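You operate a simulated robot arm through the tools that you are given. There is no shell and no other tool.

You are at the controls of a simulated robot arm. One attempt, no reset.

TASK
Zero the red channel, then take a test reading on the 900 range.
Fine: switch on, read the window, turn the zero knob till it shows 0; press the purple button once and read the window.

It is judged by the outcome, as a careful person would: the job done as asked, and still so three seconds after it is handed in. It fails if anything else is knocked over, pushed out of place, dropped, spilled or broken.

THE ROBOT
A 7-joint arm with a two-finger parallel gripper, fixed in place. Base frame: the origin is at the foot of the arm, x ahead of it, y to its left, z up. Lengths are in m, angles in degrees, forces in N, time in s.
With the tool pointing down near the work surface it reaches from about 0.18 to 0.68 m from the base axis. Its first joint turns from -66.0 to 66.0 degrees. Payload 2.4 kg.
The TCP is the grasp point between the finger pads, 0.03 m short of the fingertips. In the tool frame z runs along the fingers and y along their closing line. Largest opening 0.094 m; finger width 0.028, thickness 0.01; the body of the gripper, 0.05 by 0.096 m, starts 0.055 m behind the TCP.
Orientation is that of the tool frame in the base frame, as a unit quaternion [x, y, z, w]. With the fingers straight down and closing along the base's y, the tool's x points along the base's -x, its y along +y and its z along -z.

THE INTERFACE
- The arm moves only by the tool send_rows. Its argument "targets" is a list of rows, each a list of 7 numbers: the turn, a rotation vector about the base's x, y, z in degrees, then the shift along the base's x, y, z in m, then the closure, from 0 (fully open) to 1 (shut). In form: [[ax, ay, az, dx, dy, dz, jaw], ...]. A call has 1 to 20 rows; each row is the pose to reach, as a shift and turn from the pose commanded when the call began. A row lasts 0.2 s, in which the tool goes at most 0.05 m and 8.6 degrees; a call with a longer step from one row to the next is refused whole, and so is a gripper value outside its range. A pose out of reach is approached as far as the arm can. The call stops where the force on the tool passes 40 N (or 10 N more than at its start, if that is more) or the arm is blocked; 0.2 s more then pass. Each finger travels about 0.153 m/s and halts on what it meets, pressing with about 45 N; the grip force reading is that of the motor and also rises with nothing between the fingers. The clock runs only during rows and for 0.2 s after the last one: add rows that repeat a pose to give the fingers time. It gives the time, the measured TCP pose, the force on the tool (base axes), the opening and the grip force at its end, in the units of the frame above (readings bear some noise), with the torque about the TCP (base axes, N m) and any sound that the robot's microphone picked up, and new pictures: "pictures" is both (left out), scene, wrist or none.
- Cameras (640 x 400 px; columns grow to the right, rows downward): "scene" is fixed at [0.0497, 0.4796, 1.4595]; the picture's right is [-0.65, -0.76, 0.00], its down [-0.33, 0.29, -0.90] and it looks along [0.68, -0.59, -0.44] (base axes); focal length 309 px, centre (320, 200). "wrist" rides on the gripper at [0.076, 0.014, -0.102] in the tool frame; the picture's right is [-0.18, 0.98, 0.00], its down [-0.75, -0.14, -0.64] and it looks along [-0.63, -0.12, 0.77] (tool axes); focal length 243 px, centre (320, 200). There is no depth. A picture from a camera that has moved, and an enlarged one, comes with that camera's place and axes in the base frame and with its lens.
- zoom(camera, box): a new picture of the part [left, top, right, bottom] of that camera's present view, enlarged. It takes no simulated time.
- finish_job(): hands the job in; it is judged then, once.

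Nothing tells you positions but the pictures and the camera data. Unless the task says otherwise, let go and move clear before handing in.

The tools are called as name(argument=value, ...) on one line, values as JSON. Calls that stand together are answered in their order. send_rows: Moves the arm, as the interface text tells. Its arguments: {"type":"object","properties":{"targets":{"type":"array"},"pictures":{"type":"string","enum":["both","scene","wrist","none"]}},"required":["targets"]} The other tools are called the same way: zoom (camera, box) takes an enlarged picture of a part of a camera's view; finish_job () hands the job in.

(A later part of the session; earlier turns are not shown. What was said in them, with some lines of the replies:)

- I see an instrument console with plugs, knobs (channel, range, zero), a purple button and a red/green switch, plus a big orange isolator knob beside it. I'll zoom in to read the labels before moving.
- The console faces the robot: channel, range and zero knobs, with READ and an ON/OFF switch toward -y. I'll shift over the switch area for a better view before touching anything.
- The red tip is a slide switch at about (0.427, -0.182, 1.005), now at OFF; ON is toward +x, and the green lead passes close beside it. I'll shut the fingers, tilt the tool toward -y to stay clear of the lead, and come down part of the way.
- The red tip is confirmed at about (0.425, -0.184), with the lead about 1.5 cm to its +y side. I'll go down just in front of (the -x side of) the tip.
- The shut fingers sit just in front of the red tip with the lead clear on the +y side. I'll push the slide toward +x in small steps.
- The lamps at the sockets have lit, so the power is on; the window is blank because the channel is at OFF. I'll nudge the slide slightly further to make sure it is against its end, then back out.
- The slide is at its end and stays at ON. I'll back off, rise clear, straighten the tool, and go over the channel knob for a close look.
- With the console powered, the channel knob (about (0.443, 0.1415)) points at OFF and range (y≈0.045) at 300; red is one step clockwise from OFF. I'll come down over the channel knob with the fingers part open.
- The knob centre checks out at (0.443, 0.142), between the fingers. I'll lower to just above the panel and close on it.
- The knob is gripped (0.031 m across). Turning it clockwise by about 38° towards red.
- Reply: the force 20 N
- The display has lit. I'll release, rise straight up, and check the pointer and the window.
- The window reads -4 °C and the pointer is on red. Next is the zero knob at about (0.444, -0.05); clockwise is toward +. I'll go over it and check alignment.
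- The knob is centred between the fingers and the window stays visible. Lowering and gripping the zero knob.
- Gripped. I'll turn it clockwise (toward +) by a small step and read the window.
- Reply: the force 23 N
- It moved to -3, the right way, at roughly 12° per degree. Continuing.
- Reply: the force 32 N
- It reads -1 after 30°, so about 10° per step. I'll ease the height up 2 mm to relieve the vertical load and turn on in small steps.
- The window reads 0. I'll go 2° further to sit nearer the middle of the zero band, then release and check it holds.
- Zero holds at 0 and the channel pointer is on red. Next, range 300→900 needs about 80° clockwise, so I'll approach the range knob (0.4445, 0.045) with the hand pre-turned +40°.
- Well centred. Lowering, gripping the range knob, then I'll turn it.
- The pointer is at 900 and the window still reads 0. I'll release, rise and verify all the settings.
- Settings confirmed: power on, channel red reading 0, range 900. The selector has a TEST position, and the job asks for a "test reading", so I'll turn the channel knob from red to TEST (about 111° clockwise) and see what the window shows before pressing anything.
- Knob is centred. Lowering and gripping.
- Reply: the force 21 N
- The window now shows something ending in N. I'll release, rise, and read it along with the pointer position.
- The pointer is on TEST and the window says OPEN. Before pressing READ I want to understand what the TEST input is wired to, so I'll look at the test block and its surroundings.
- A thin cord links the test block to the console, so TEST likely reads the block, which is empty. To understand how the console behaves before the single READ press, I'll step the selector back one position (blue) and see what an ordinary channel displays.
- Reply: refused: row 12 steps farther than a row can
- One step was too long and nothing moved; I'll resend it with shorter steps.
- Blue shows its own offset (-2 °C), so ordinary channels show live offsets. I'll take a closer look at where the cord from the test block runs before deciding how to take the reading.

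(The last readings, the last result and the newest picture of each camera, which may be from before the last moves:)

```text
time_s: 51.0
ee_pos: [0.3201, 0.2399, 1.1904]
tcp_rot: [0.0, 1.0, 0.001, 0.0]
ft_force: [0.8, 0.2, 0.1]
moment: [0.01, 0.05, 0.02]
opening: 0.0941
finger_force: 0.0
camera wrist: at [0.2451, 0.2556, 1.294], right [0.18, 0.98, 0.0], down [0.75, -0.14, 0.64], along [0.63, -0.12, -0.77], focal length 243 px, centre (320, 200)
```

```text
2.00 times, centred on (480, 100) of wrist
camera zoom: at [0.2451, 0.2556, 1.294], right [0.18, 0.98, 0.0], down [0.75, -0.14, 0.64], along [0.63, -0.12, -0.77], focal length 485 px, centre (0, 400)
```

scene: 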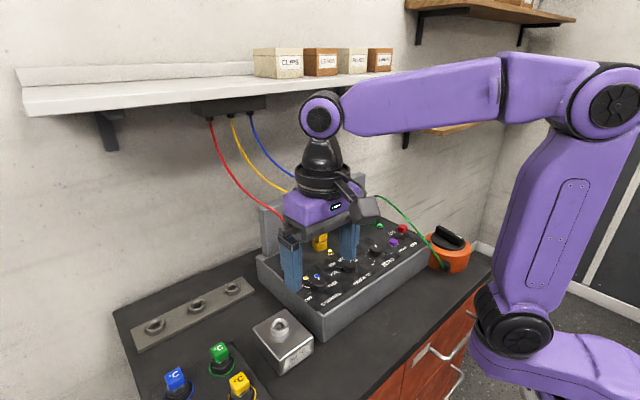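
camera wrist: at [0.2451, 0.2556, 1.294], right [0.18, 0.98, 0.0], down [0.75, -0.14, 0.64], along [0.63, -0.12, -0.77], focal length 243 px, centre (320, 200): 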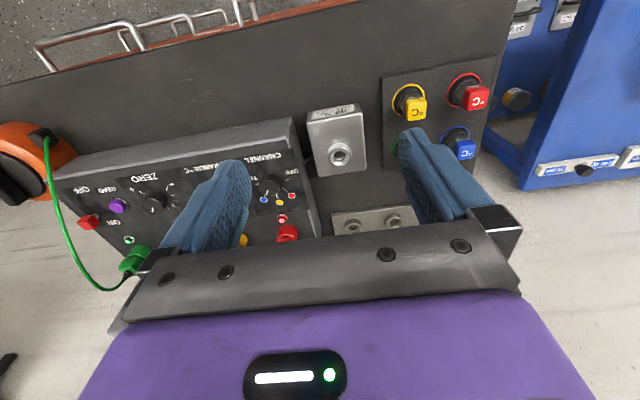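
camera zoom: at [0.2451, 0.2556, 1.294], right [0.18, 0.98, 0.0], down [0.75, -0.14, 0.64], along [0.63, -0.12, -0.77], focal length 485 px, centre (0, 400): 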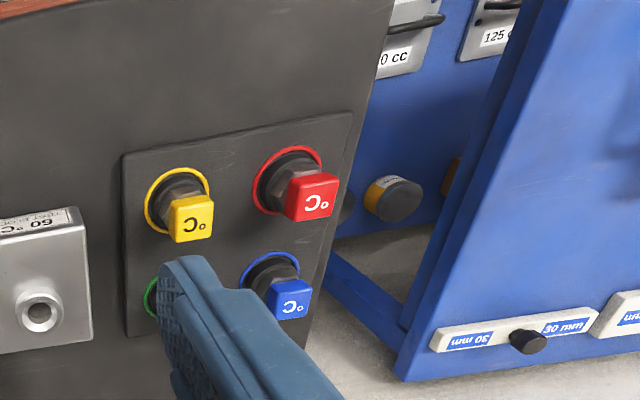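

The TEST input is the block with its empty probe socket, hence OPEN, so a reading there would be of nothing. The steps given read straight on from zeroing red, so I take the test reading to be of the red channel on the 900 range. I'll return the selector from blue to red, confirm it still reads 0, then press READ.

send_rows(targets=[[0, 0, -8, 0.03, -0.03, 0, 0.35], [0, 0, -16, 0.06, -0.06, 0, 0.35], [0, 0, -24, 0.09, -0.09, 0, 0.35], [0, 0, -32, 0.12, -0.1, -0.01, 0.35], [0, 0, -37, 0.12, -0.1, -0.05, 0.35], [0, 0, -37, 0.12, -0.1, -0.09, 0.35], [0, 0, -37, 0.12, -0.1, -0.13, 0.35], [0, 0, -37, 0.12, -0.1, -0.13, 0.35]], pictures="wrist")

```text
time_s: 52.8
ee_pos: [0.4382, 0.1418, 1.0577]
tcp_rot: [0.318, 0.948, 0.001, 0.0]
ft_force: [-0.7, 0.4, -0.2]
moment: [0.02, 0.0, 0.0]
opening: 0.0611
finger_force: 0.0
camera wrist: at [0.3868, 0.2002, 1.1607], right [0.74, 0.67, 0.0], down [0.52, -0.57, 0.64], along [0.43, -0.47, -0.77], focal length 243 px, centre (320, 200)
```

wrist: 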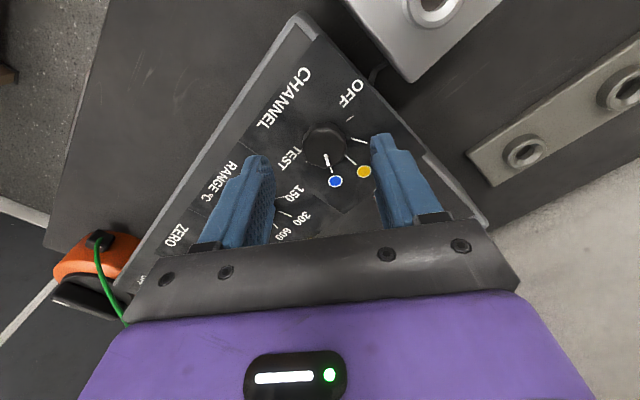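

Aligned over the knob, with a small settle still in progress. Lowering, gripping, and turning back 74° to red.

send_rows(targets=[[0, 0, 0, 0, 0, 0, 0.35], [0, 0, 0, 0, 0, -0.02, 0.35], [0, 0, 0, 0, 0, -0.035, 0.35], [0, 0, 0, 0, 0, -0.04, 0.35], [0, 0, 0, 0, 0, -0.04, 0.5], [0, 0, 0, 0, 0, -0.04, 0.7], [0, 0, 0, 0, 0, -0.04, 0.75], [0, 0, 0, 0, 0, -0.04, 0.75]], pictures="none")

send_rows(targets=[[0, 0, 8, 0, 0, 0, 0.75], [0, 0, 16, 0, 0, 0, 0.75], [0, 0, 24, 0, 0, 0, 0.75], [0, 0, 32, 0, 0, 0, 0.75], [0, 0, 40, 0, 0, 0, 0.75], [0, 0, 48, 0, 0, 0, 0.75], [0, 0, 56, 0, 0, 0, 0.75], [0, 0, 64, 0, 0, 0, 0.75], [0, 0, 70, 0, 0, 0, 0.75], [0, 0, 74, 0, 0, 0, 0.75], [0, 0, 74, 0, 0, 0, 0.75], [0, 0, 74, 0, 0, 0, 0.4], [0, 0, 74, 0, 0, 0, 0.35], [0, 0, 74, 0, 0, 0.03, 0.35], [0, 0, 74, 0, 0, 0.07, 0.35], [0, 0, 66, 0, 0, 0.11, 0.35], [0, 0, 58, -0.02, -0.02, 0.14, 0.35], [0, 0, 50, -0.03, -0.05, 0.16, 0.35], [0, 0, 42, -0.03, -0.09, 0.17, 0.35], [0, 0, 37, -0.03, -0.13, 0.17, 0.35]])

send_rows(targets=[[0, 0, 0, 0, -0.04, 0, 0.35], [0, 0, 0, 0, -0.04, 0, 0.35]])

zoom(camera="scene", box=[260, 160, 400, 260])

zoom(camera="wrist", box=[240, 20, 520, 180])

```text
time_s: 54.6
ee_pos: [0.4431, 0.1415, 1.0204]
tcp_rot: [0.317, 0.949, 0.002, 0.001]
ft_force: [9.7, 9.8, -7.2]
moment: [0.22, -0.5, 0.07]
opening: 0.0313
finger_force: 44.9
```

```text
time_s: 58.8
ee_pos: [0.4136, 0.0087, 1.1912]
tcp_rot: [0.0, 1.0, 0.001, -0.001]
ft_force: [-0.2, 0.2, 0.2]
moment: [0.06, -0.05, 0.03]
opening: 0.061
finger_force: 0.1
camera wrist: at [0.3371, 0.0241, 1.2943], right [0.18, 0.98, 0.0], down [0.75, -0.14, 0.64], along [0.63, -0.12, -0.77], focal length 243 px, centre (320, 200)
```

scene: 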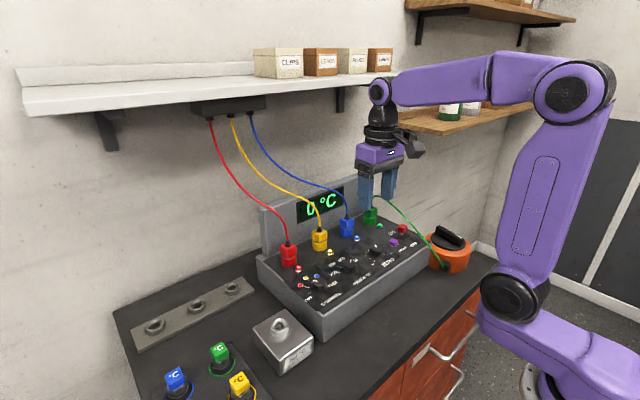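
wrist: 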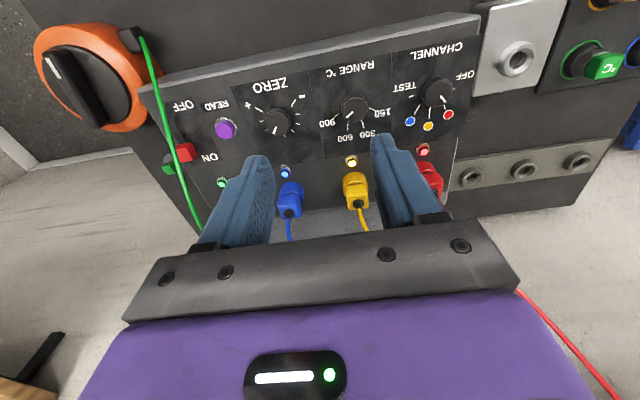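

```text
time_s: 59.4
ee_pos: [0.4145, -0.0318, 1.1916]
tcp_rot: [0.0, 1.0, 0.001, 0.0]
ft_force: [-0.9, -0.4, -0.3]
moment: [-0.02, 0.05, 0.0]
opening: 0.0611
finger_force: 0.1
camera wrist: at [0.3375, -0.0168, 1.2936], right [0.18, 0.98, 0.0], down [0.75, -0.14, 0.64], along [0.63, -0.12, -0.77], focal length 243 px, centre (320, 200)
```

scene: 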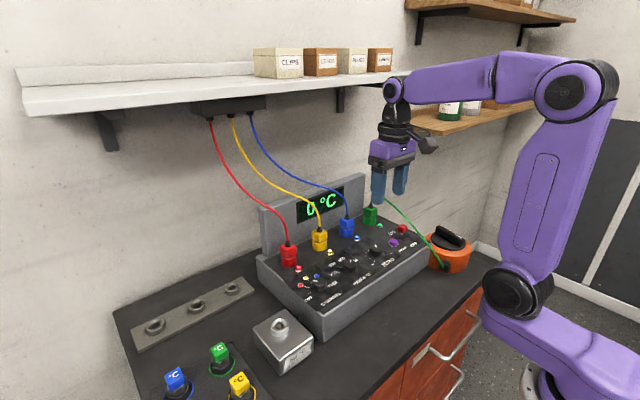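
wrist: 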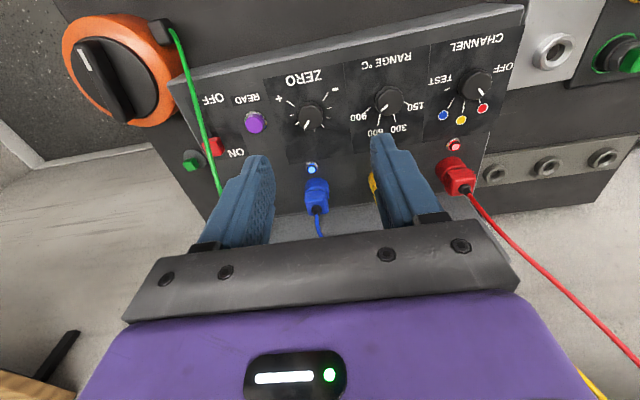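

```text
4.00 times, centred on (330, 210) of scene
camera zoom: at [0.0498, 0.4796, 1.4595], right [-0.65, -0.76, 0.0], down [-0.33, 0.29, -0.9], along [0.68, -0.59, -0.44], focal length 1234 px, centre (280, 160)
```

zoom: 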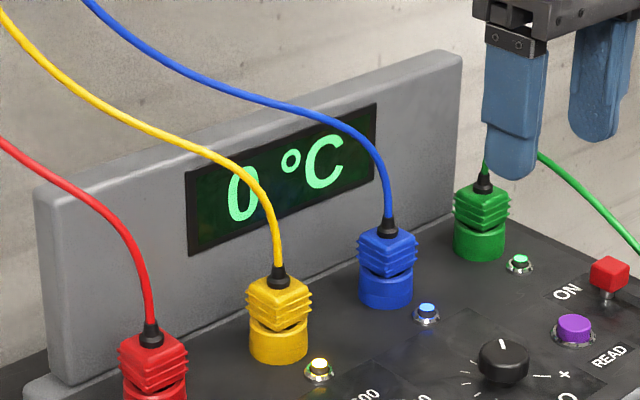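

```text
2.29 times, centred on (380, 100) of wrist
camera zoom: at [0.3375, -0.0168, 1.2936], right [0.18, 0.98, 0.0], down [0.75, -0.14, 0.64], along [0.63, -0.12, -0.77], focal length 555 px, centre (183, 429)
```

zoom: 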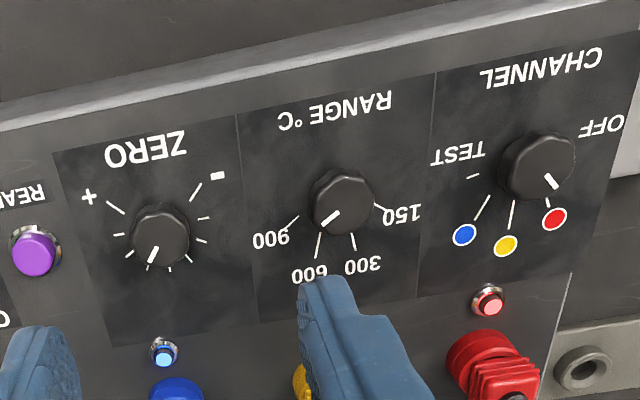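

Selector is back on red, the window shows 0 and range is 900. READ is at about (0.4435, -0.122, 0.992); I'll shut the fingers, tilt the hand toward +y to keep off the green lead, and hover above it.

send_rows(targets=[[-7, 0, 0, 0.01, -0.03, 0, 0.7], [-14, 0, 0, 0.02, -0.06, 0, 1], [-21, 0, 0, 0.0295, -0.08, -0.02, 1], [-28, 0, 0, 0.0295, -0.0857, -0.06, 1], [-28, 0, 0, 0.0295, -0.0857, -0.1, 1], [-28, 0, 0, 0.0295, -0.0857, -0.13, 1], [-28, 0, 0, 0.0295, -0.0857, -0.13, 1], [-28, 0, 0, 0.0295, -0.0857, -0.13, 1]])

zoom(camera="wrist", box=[200, 60, 440, 240])

zoom(camera="scene", box=[340, 170, 460, 270])

```text
time_s: 61.2
ee_pos: [0.4465, -0.1176, 1.0605]
tcp_rot: [-0.001, 0.97, -0.241, 0.0]
ft_force: [-0.4, -1.1, -0.4]
moment: [0.05, 0.0, 0.01]
opening: 0.0
finger_force: 32.9
camera wrist: at [0.3709, -0.0562, 1.1449], right [0.18, 0.87, -0.46], down [0.75, 0.18, 0.63], along [0.63, -0.46, -0.62], focal length 243 px, centre (320, 200)
```

scene: 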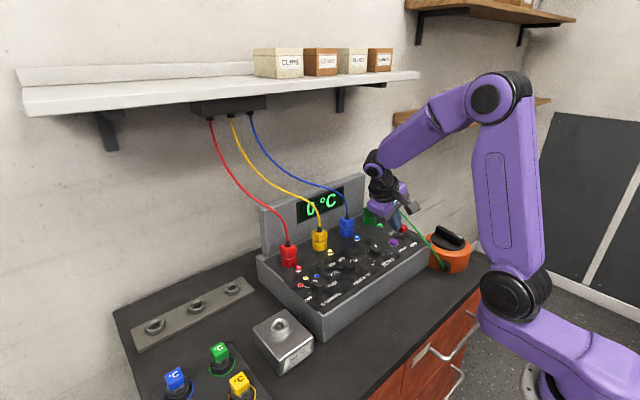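
wrist: 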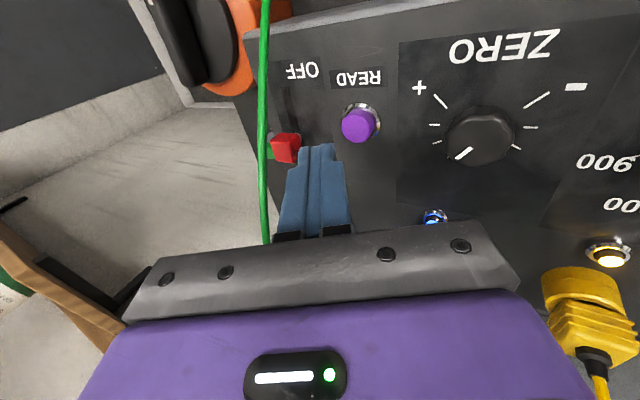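

```text
2.22 times, centred on (320, 150) of wrist
camera zoom: at [0.3709, -0.0562, 1.1449], right [0.18, 0.87, -0.46], down [0.75, 0.18, 0.63], along [0.63, -0.46, -0.62], focal length 539 px, centre (320, 311)
```

zoom: 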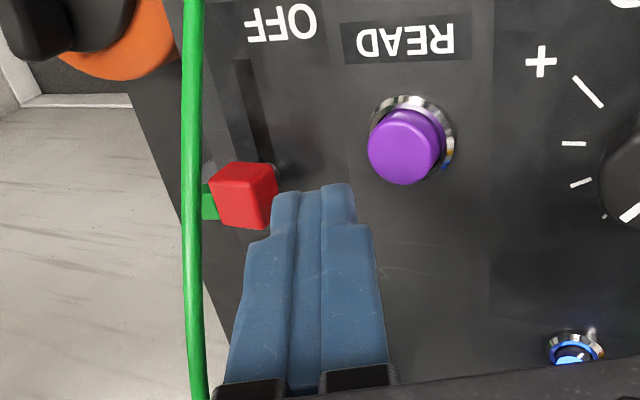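

```text
4.00 times, centred on (400, 220) of scene
camera zoom: at [0.0497, 0.4796, 1.4595], right [-0.65, -0.76, 0.0], down [-0.33, 0.29, -0.9], along [0.68, -0.59, -0.44], focal length 1234 px, centre (0, 120)
```

zoom: 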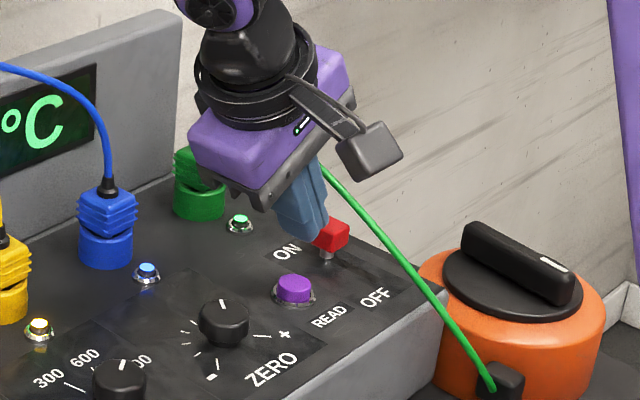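

Button confirmed at (0.445, -0.122), and the fingertip edge will land on its middle, clear of the slide and the lead. Lowering to just above it.

send_rows(targets=[[0, 0, 0, 0.0005, 0, -0.015, 1], [0, 0, 0, 0.0005, 0, -0.027, 1], [0, 0, 0, 0.0005, 0, -0.032, 1], [0, 0, 0, 0.0005, 0, -0.032, 1]], pictures="wrist")

zoom(camera="wrist", box=[200, 60, 440, 240])

zoom(camera="scene", box=[340, 170, 460, 270])

```text
time_s: 62.2
ee_pos: [0.4459, -0.1167, 1.0296]
tcp_rot: [-0.001, 0.971, -0.241, 0.0]
ft_force: [-0.3, 0.0, -1.1]
moment: [0.02, 0.01, 0.0]
opening: 0.0001
finger_force: 33.4
camera wrist: at [0.3694, -0.0549, 1.1134], right [0.18, 0.87, -0.46], down [0.75, 0.18, 0.63], along [0.63, -0.46, -0.62], focal length 243 px, centre (320, 200)
```

wrist: 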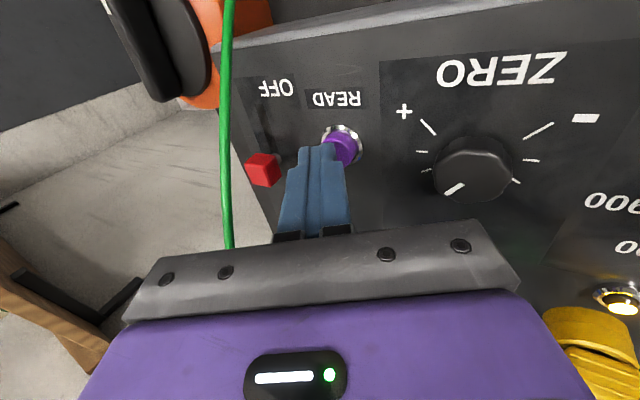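

```text
2.22 times, centred on (320, 150) of wrist
camera zoom: at [0.3694, -0.0549, 1.1134], right [0.18, 0.87, -0.46], down [0.75, 0.18, 0.63], along [0.63, -0.46, -0.62], focal length 539 px, centre (320, 311)
```

zoom: 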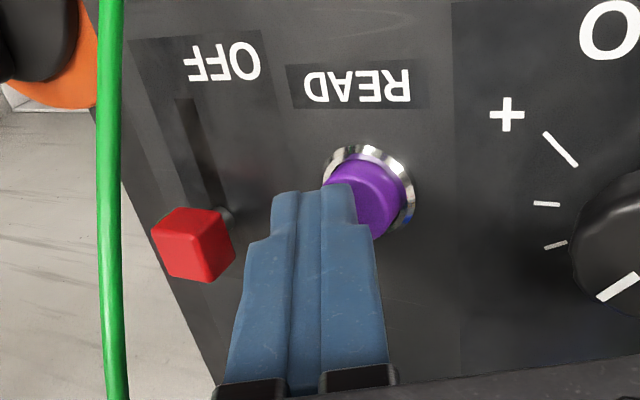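

```text
4.00 times, centred on (400, 220) of scene
camera zoom: at [0.0497, 0.4796, 1.4595], right [-0.65, -0.76, 0.0], down [-0.33, 0.29, -0.9], along [0.68, -0.59, -0.44], focal length 1234 px, centre (0, 120)
```

zoom: 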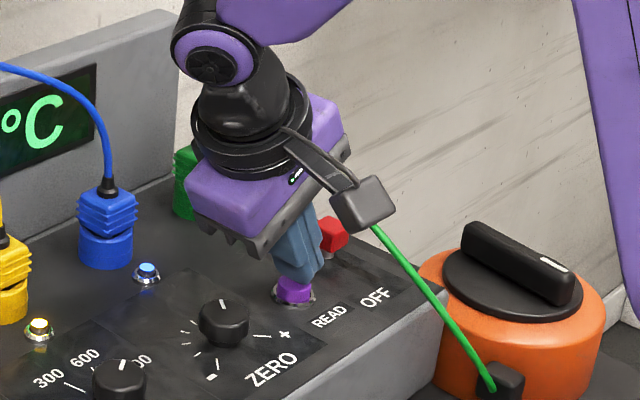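

Positioned over the button. Pressing down slowly, in one motion.

send_rows(targets=[[0, 0, 0, 0, 0.003, -0.003, 1], [0, 0, 0, 0, 0.003, -0.006, 1], [0, 0, 0, 0, 0.003, -0.008, 1], [0, 0, 0, 0, 0.003, -0.01, 1]], pictures="wrist")

zoom(camera="scene", box=[260, 160, 400, 260])

zoom(camera="scene", box=[370, 210, 450, 260])

```text
time_s: 63.2
ee_pos: [0.444, -0.1137, 1.0213]
tcp_rot: [-0.001, 0.97, -0.242, 0.001]
ft_force: [2.2, 0.6, 10.7]
moment: [-0.09, -0.05, -0.01]
opening: 0.0003
finger_force: 33.1
heard: click
camera wrist: at [0.3686, -0.0517, 1.1047], right [0.18, 0.87, -0.46], down [0.75, 0.18, 0.64], along [0.63, -0.46, -0.62], focal length 243 px, centre (320, 200)
```

wrist: 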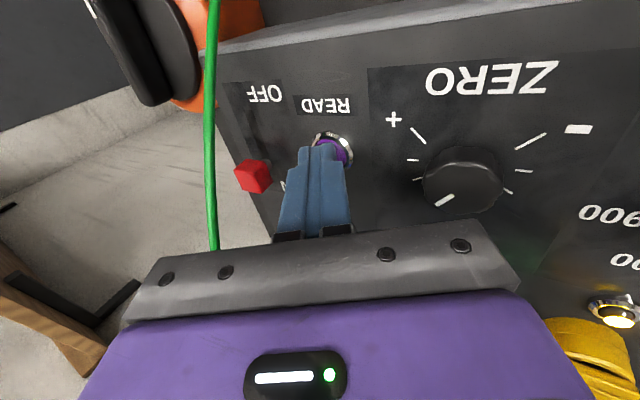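

```text
4.00 times, centred on (330, 210) of scene
camera zoom: at [0.0496, 0.4797, 1.4595], right [-0.65, -0.76, 0.0], down [-0.33, 0.29, -0.9], along [0.68, -0.59, -0.44], focal length 1234 px, centre (280, 160)
```

zoom: 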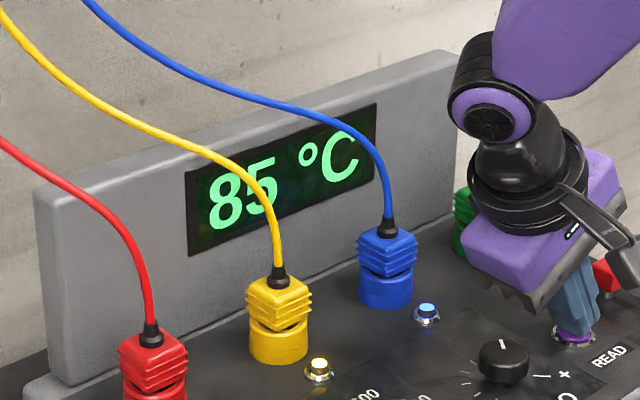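

```text
8.00 times, centred on (410, 235) of scene
camera zoom: at [0.0496, 0.4797, 1.4595], right [-0.65, -0.76, 0.0], down [-0.33, 0.29, -0.9], along [0.68, -0.59, -0.44], focal length 2469 px, centre (-400, -80)
```

zoom: 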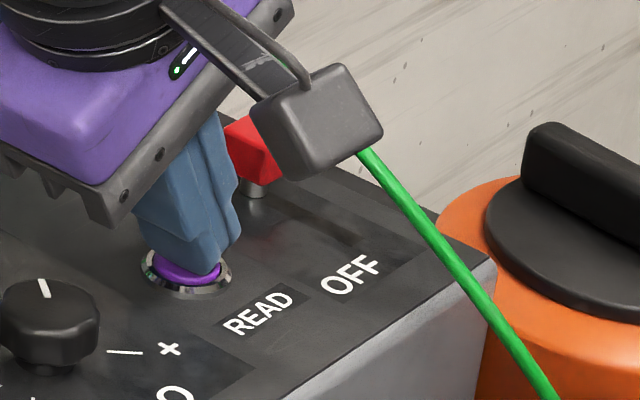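

A click, and the window now reads 85 °C: a real reading on the red channel, on the 900 range. I'll lift straight off the button and move clear.

send_rows(targets=[[0, 0, 0, 0, 0, 0.012, 1], [0, 0, 0, 0, 0, 0.04, 1], [0, 0, 0, 0, 0, 0.08, 1], [0, 0, 0, 0, 0.01, 0.12, 1], [7, 0, 0, -0.01, 0.03, 0.16, 1], [14, 0, 0, -0.03, 0.05, 0.19, 1], [21, 0, 0, -0.05, 0.05, 0.22, 1], [28, 0, 0, -0.08, 0.05, 0.24, 1], [28, 0, 0, -0.1, 0.05, 0.25, 1], [28, 0, 0, -0.1, 0.05, 0.25, 1]])

zoom(camera="scene", box=[260, 160, 400, 260])

zoom(camera="wrist", box=[120, 40, 520, 240])

zoom(camera="scene", box=[360, 190, 480, 270])

```text
time_s: 65.4
ee_pos: [0.343, -0.0638, 1.2665]
tcp_rot: [0.0, 1.0, 0.001, 0.0]
ft_force: [0.2, -0.2, -0.3]
moment: [0.0, -0.01, -0.04]
opening: 0.0
finger_force: 32.4
camera wrist: at [0.2674, -0.0487, 1.3692], right [0.18, 0.98, 0.0], down [0.75, -0.14, 0.64], along [0.63, -0.12, -0.77], focal length 243 px, centre (320, 200)
```

scene: 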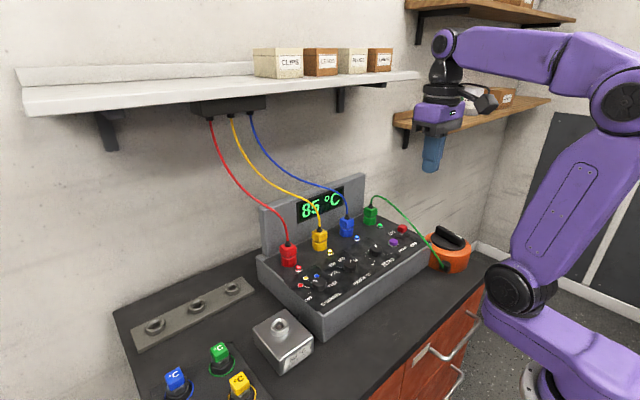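
wrist: 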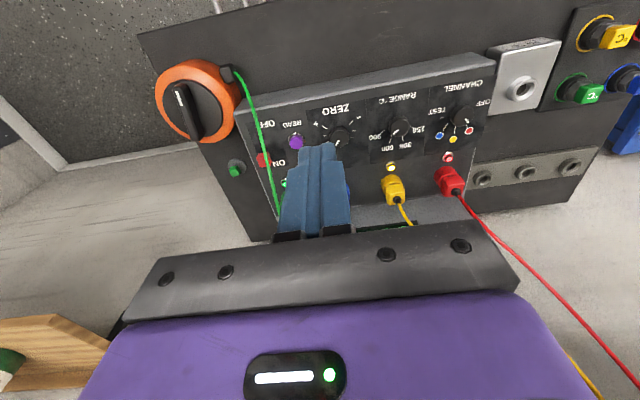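

```text
4.00 times, centred on (330, 210) of scene
camera zoom: at [0.0497, 0.4796, 1.4595], right [-0.65, -0.76, 0.0], down [-0.33, 0.29, -0.9], along [0.68, -0.59, -0.44], focal length 1234 px, centre (280, 160)
```

zoom: 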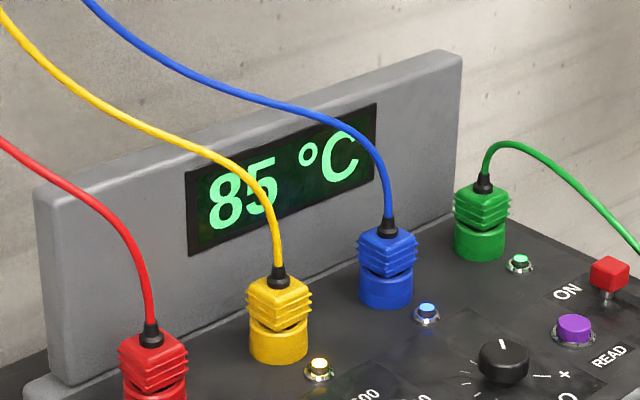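

```text
1.60 times, centred on (320, 140) of wrist
camera zoom: at [0.2674, -0.0487, 1.3692], right [0.18, 0.98, 0.0], down [0.75, -0.14, 0.64], along [0.63, -0.12, -0.77], focal length 388 px, centre (320, 296)
```

zoom: 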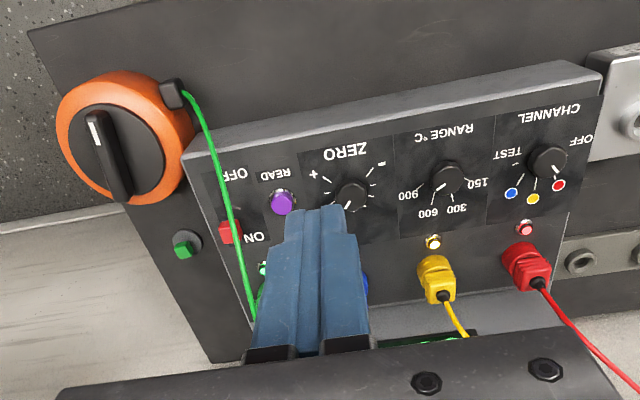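

```text
5.00 times, centred on (420, 230) of scene
camera zoom: at [0.0497, 0.4796, 1.4595], right [-0.65, -0.76, 0.0], down [-0.33, 0.29, -0.9], along [0.68, -0.59, -0.44], focal length 1543 px, centre (-180, 50)
```

zoom: 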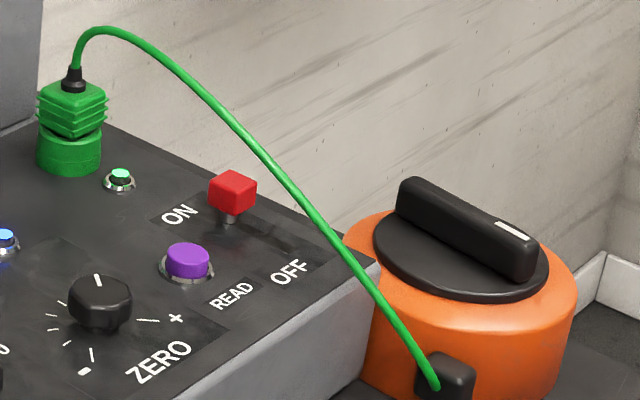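

The console is on, red is selected and was at 0 before the press, and range is 900. READ was pressed once and the window shows 85 °C. The leads and everything else are undisturbed and the arm is clear, so I'm handing in.

finish_job()

```text
The job is handed in.
```

The red channel is zeroed, and the test reading on the 900 range is **85 °C**.

- **Zeroing:** With the console switched on and red selected, the window read -4 °C. I turned the zero knob clockwise until it showed 0. It still read 0 on the 900 range just before I took the reading.
- **Reading:** I pressed the purple READ button once and heard a click. The window then showed 85 °C.
- **Which channel:** The selector also has a TEST position, and your wording could have meant that. I tried it before pressing READ and it showed OPEN, most likely because the test block it seems to be wired to has no probe in it. I took the reading on red instead.
- **Extra moves:** While checking, I also had the selector on blue, where the window read -2 °C. I only looked there and pressed nothing.

The console is still on, with red and 900 selected. The arm is clear, and I saw nothing else on the bench disturbed.
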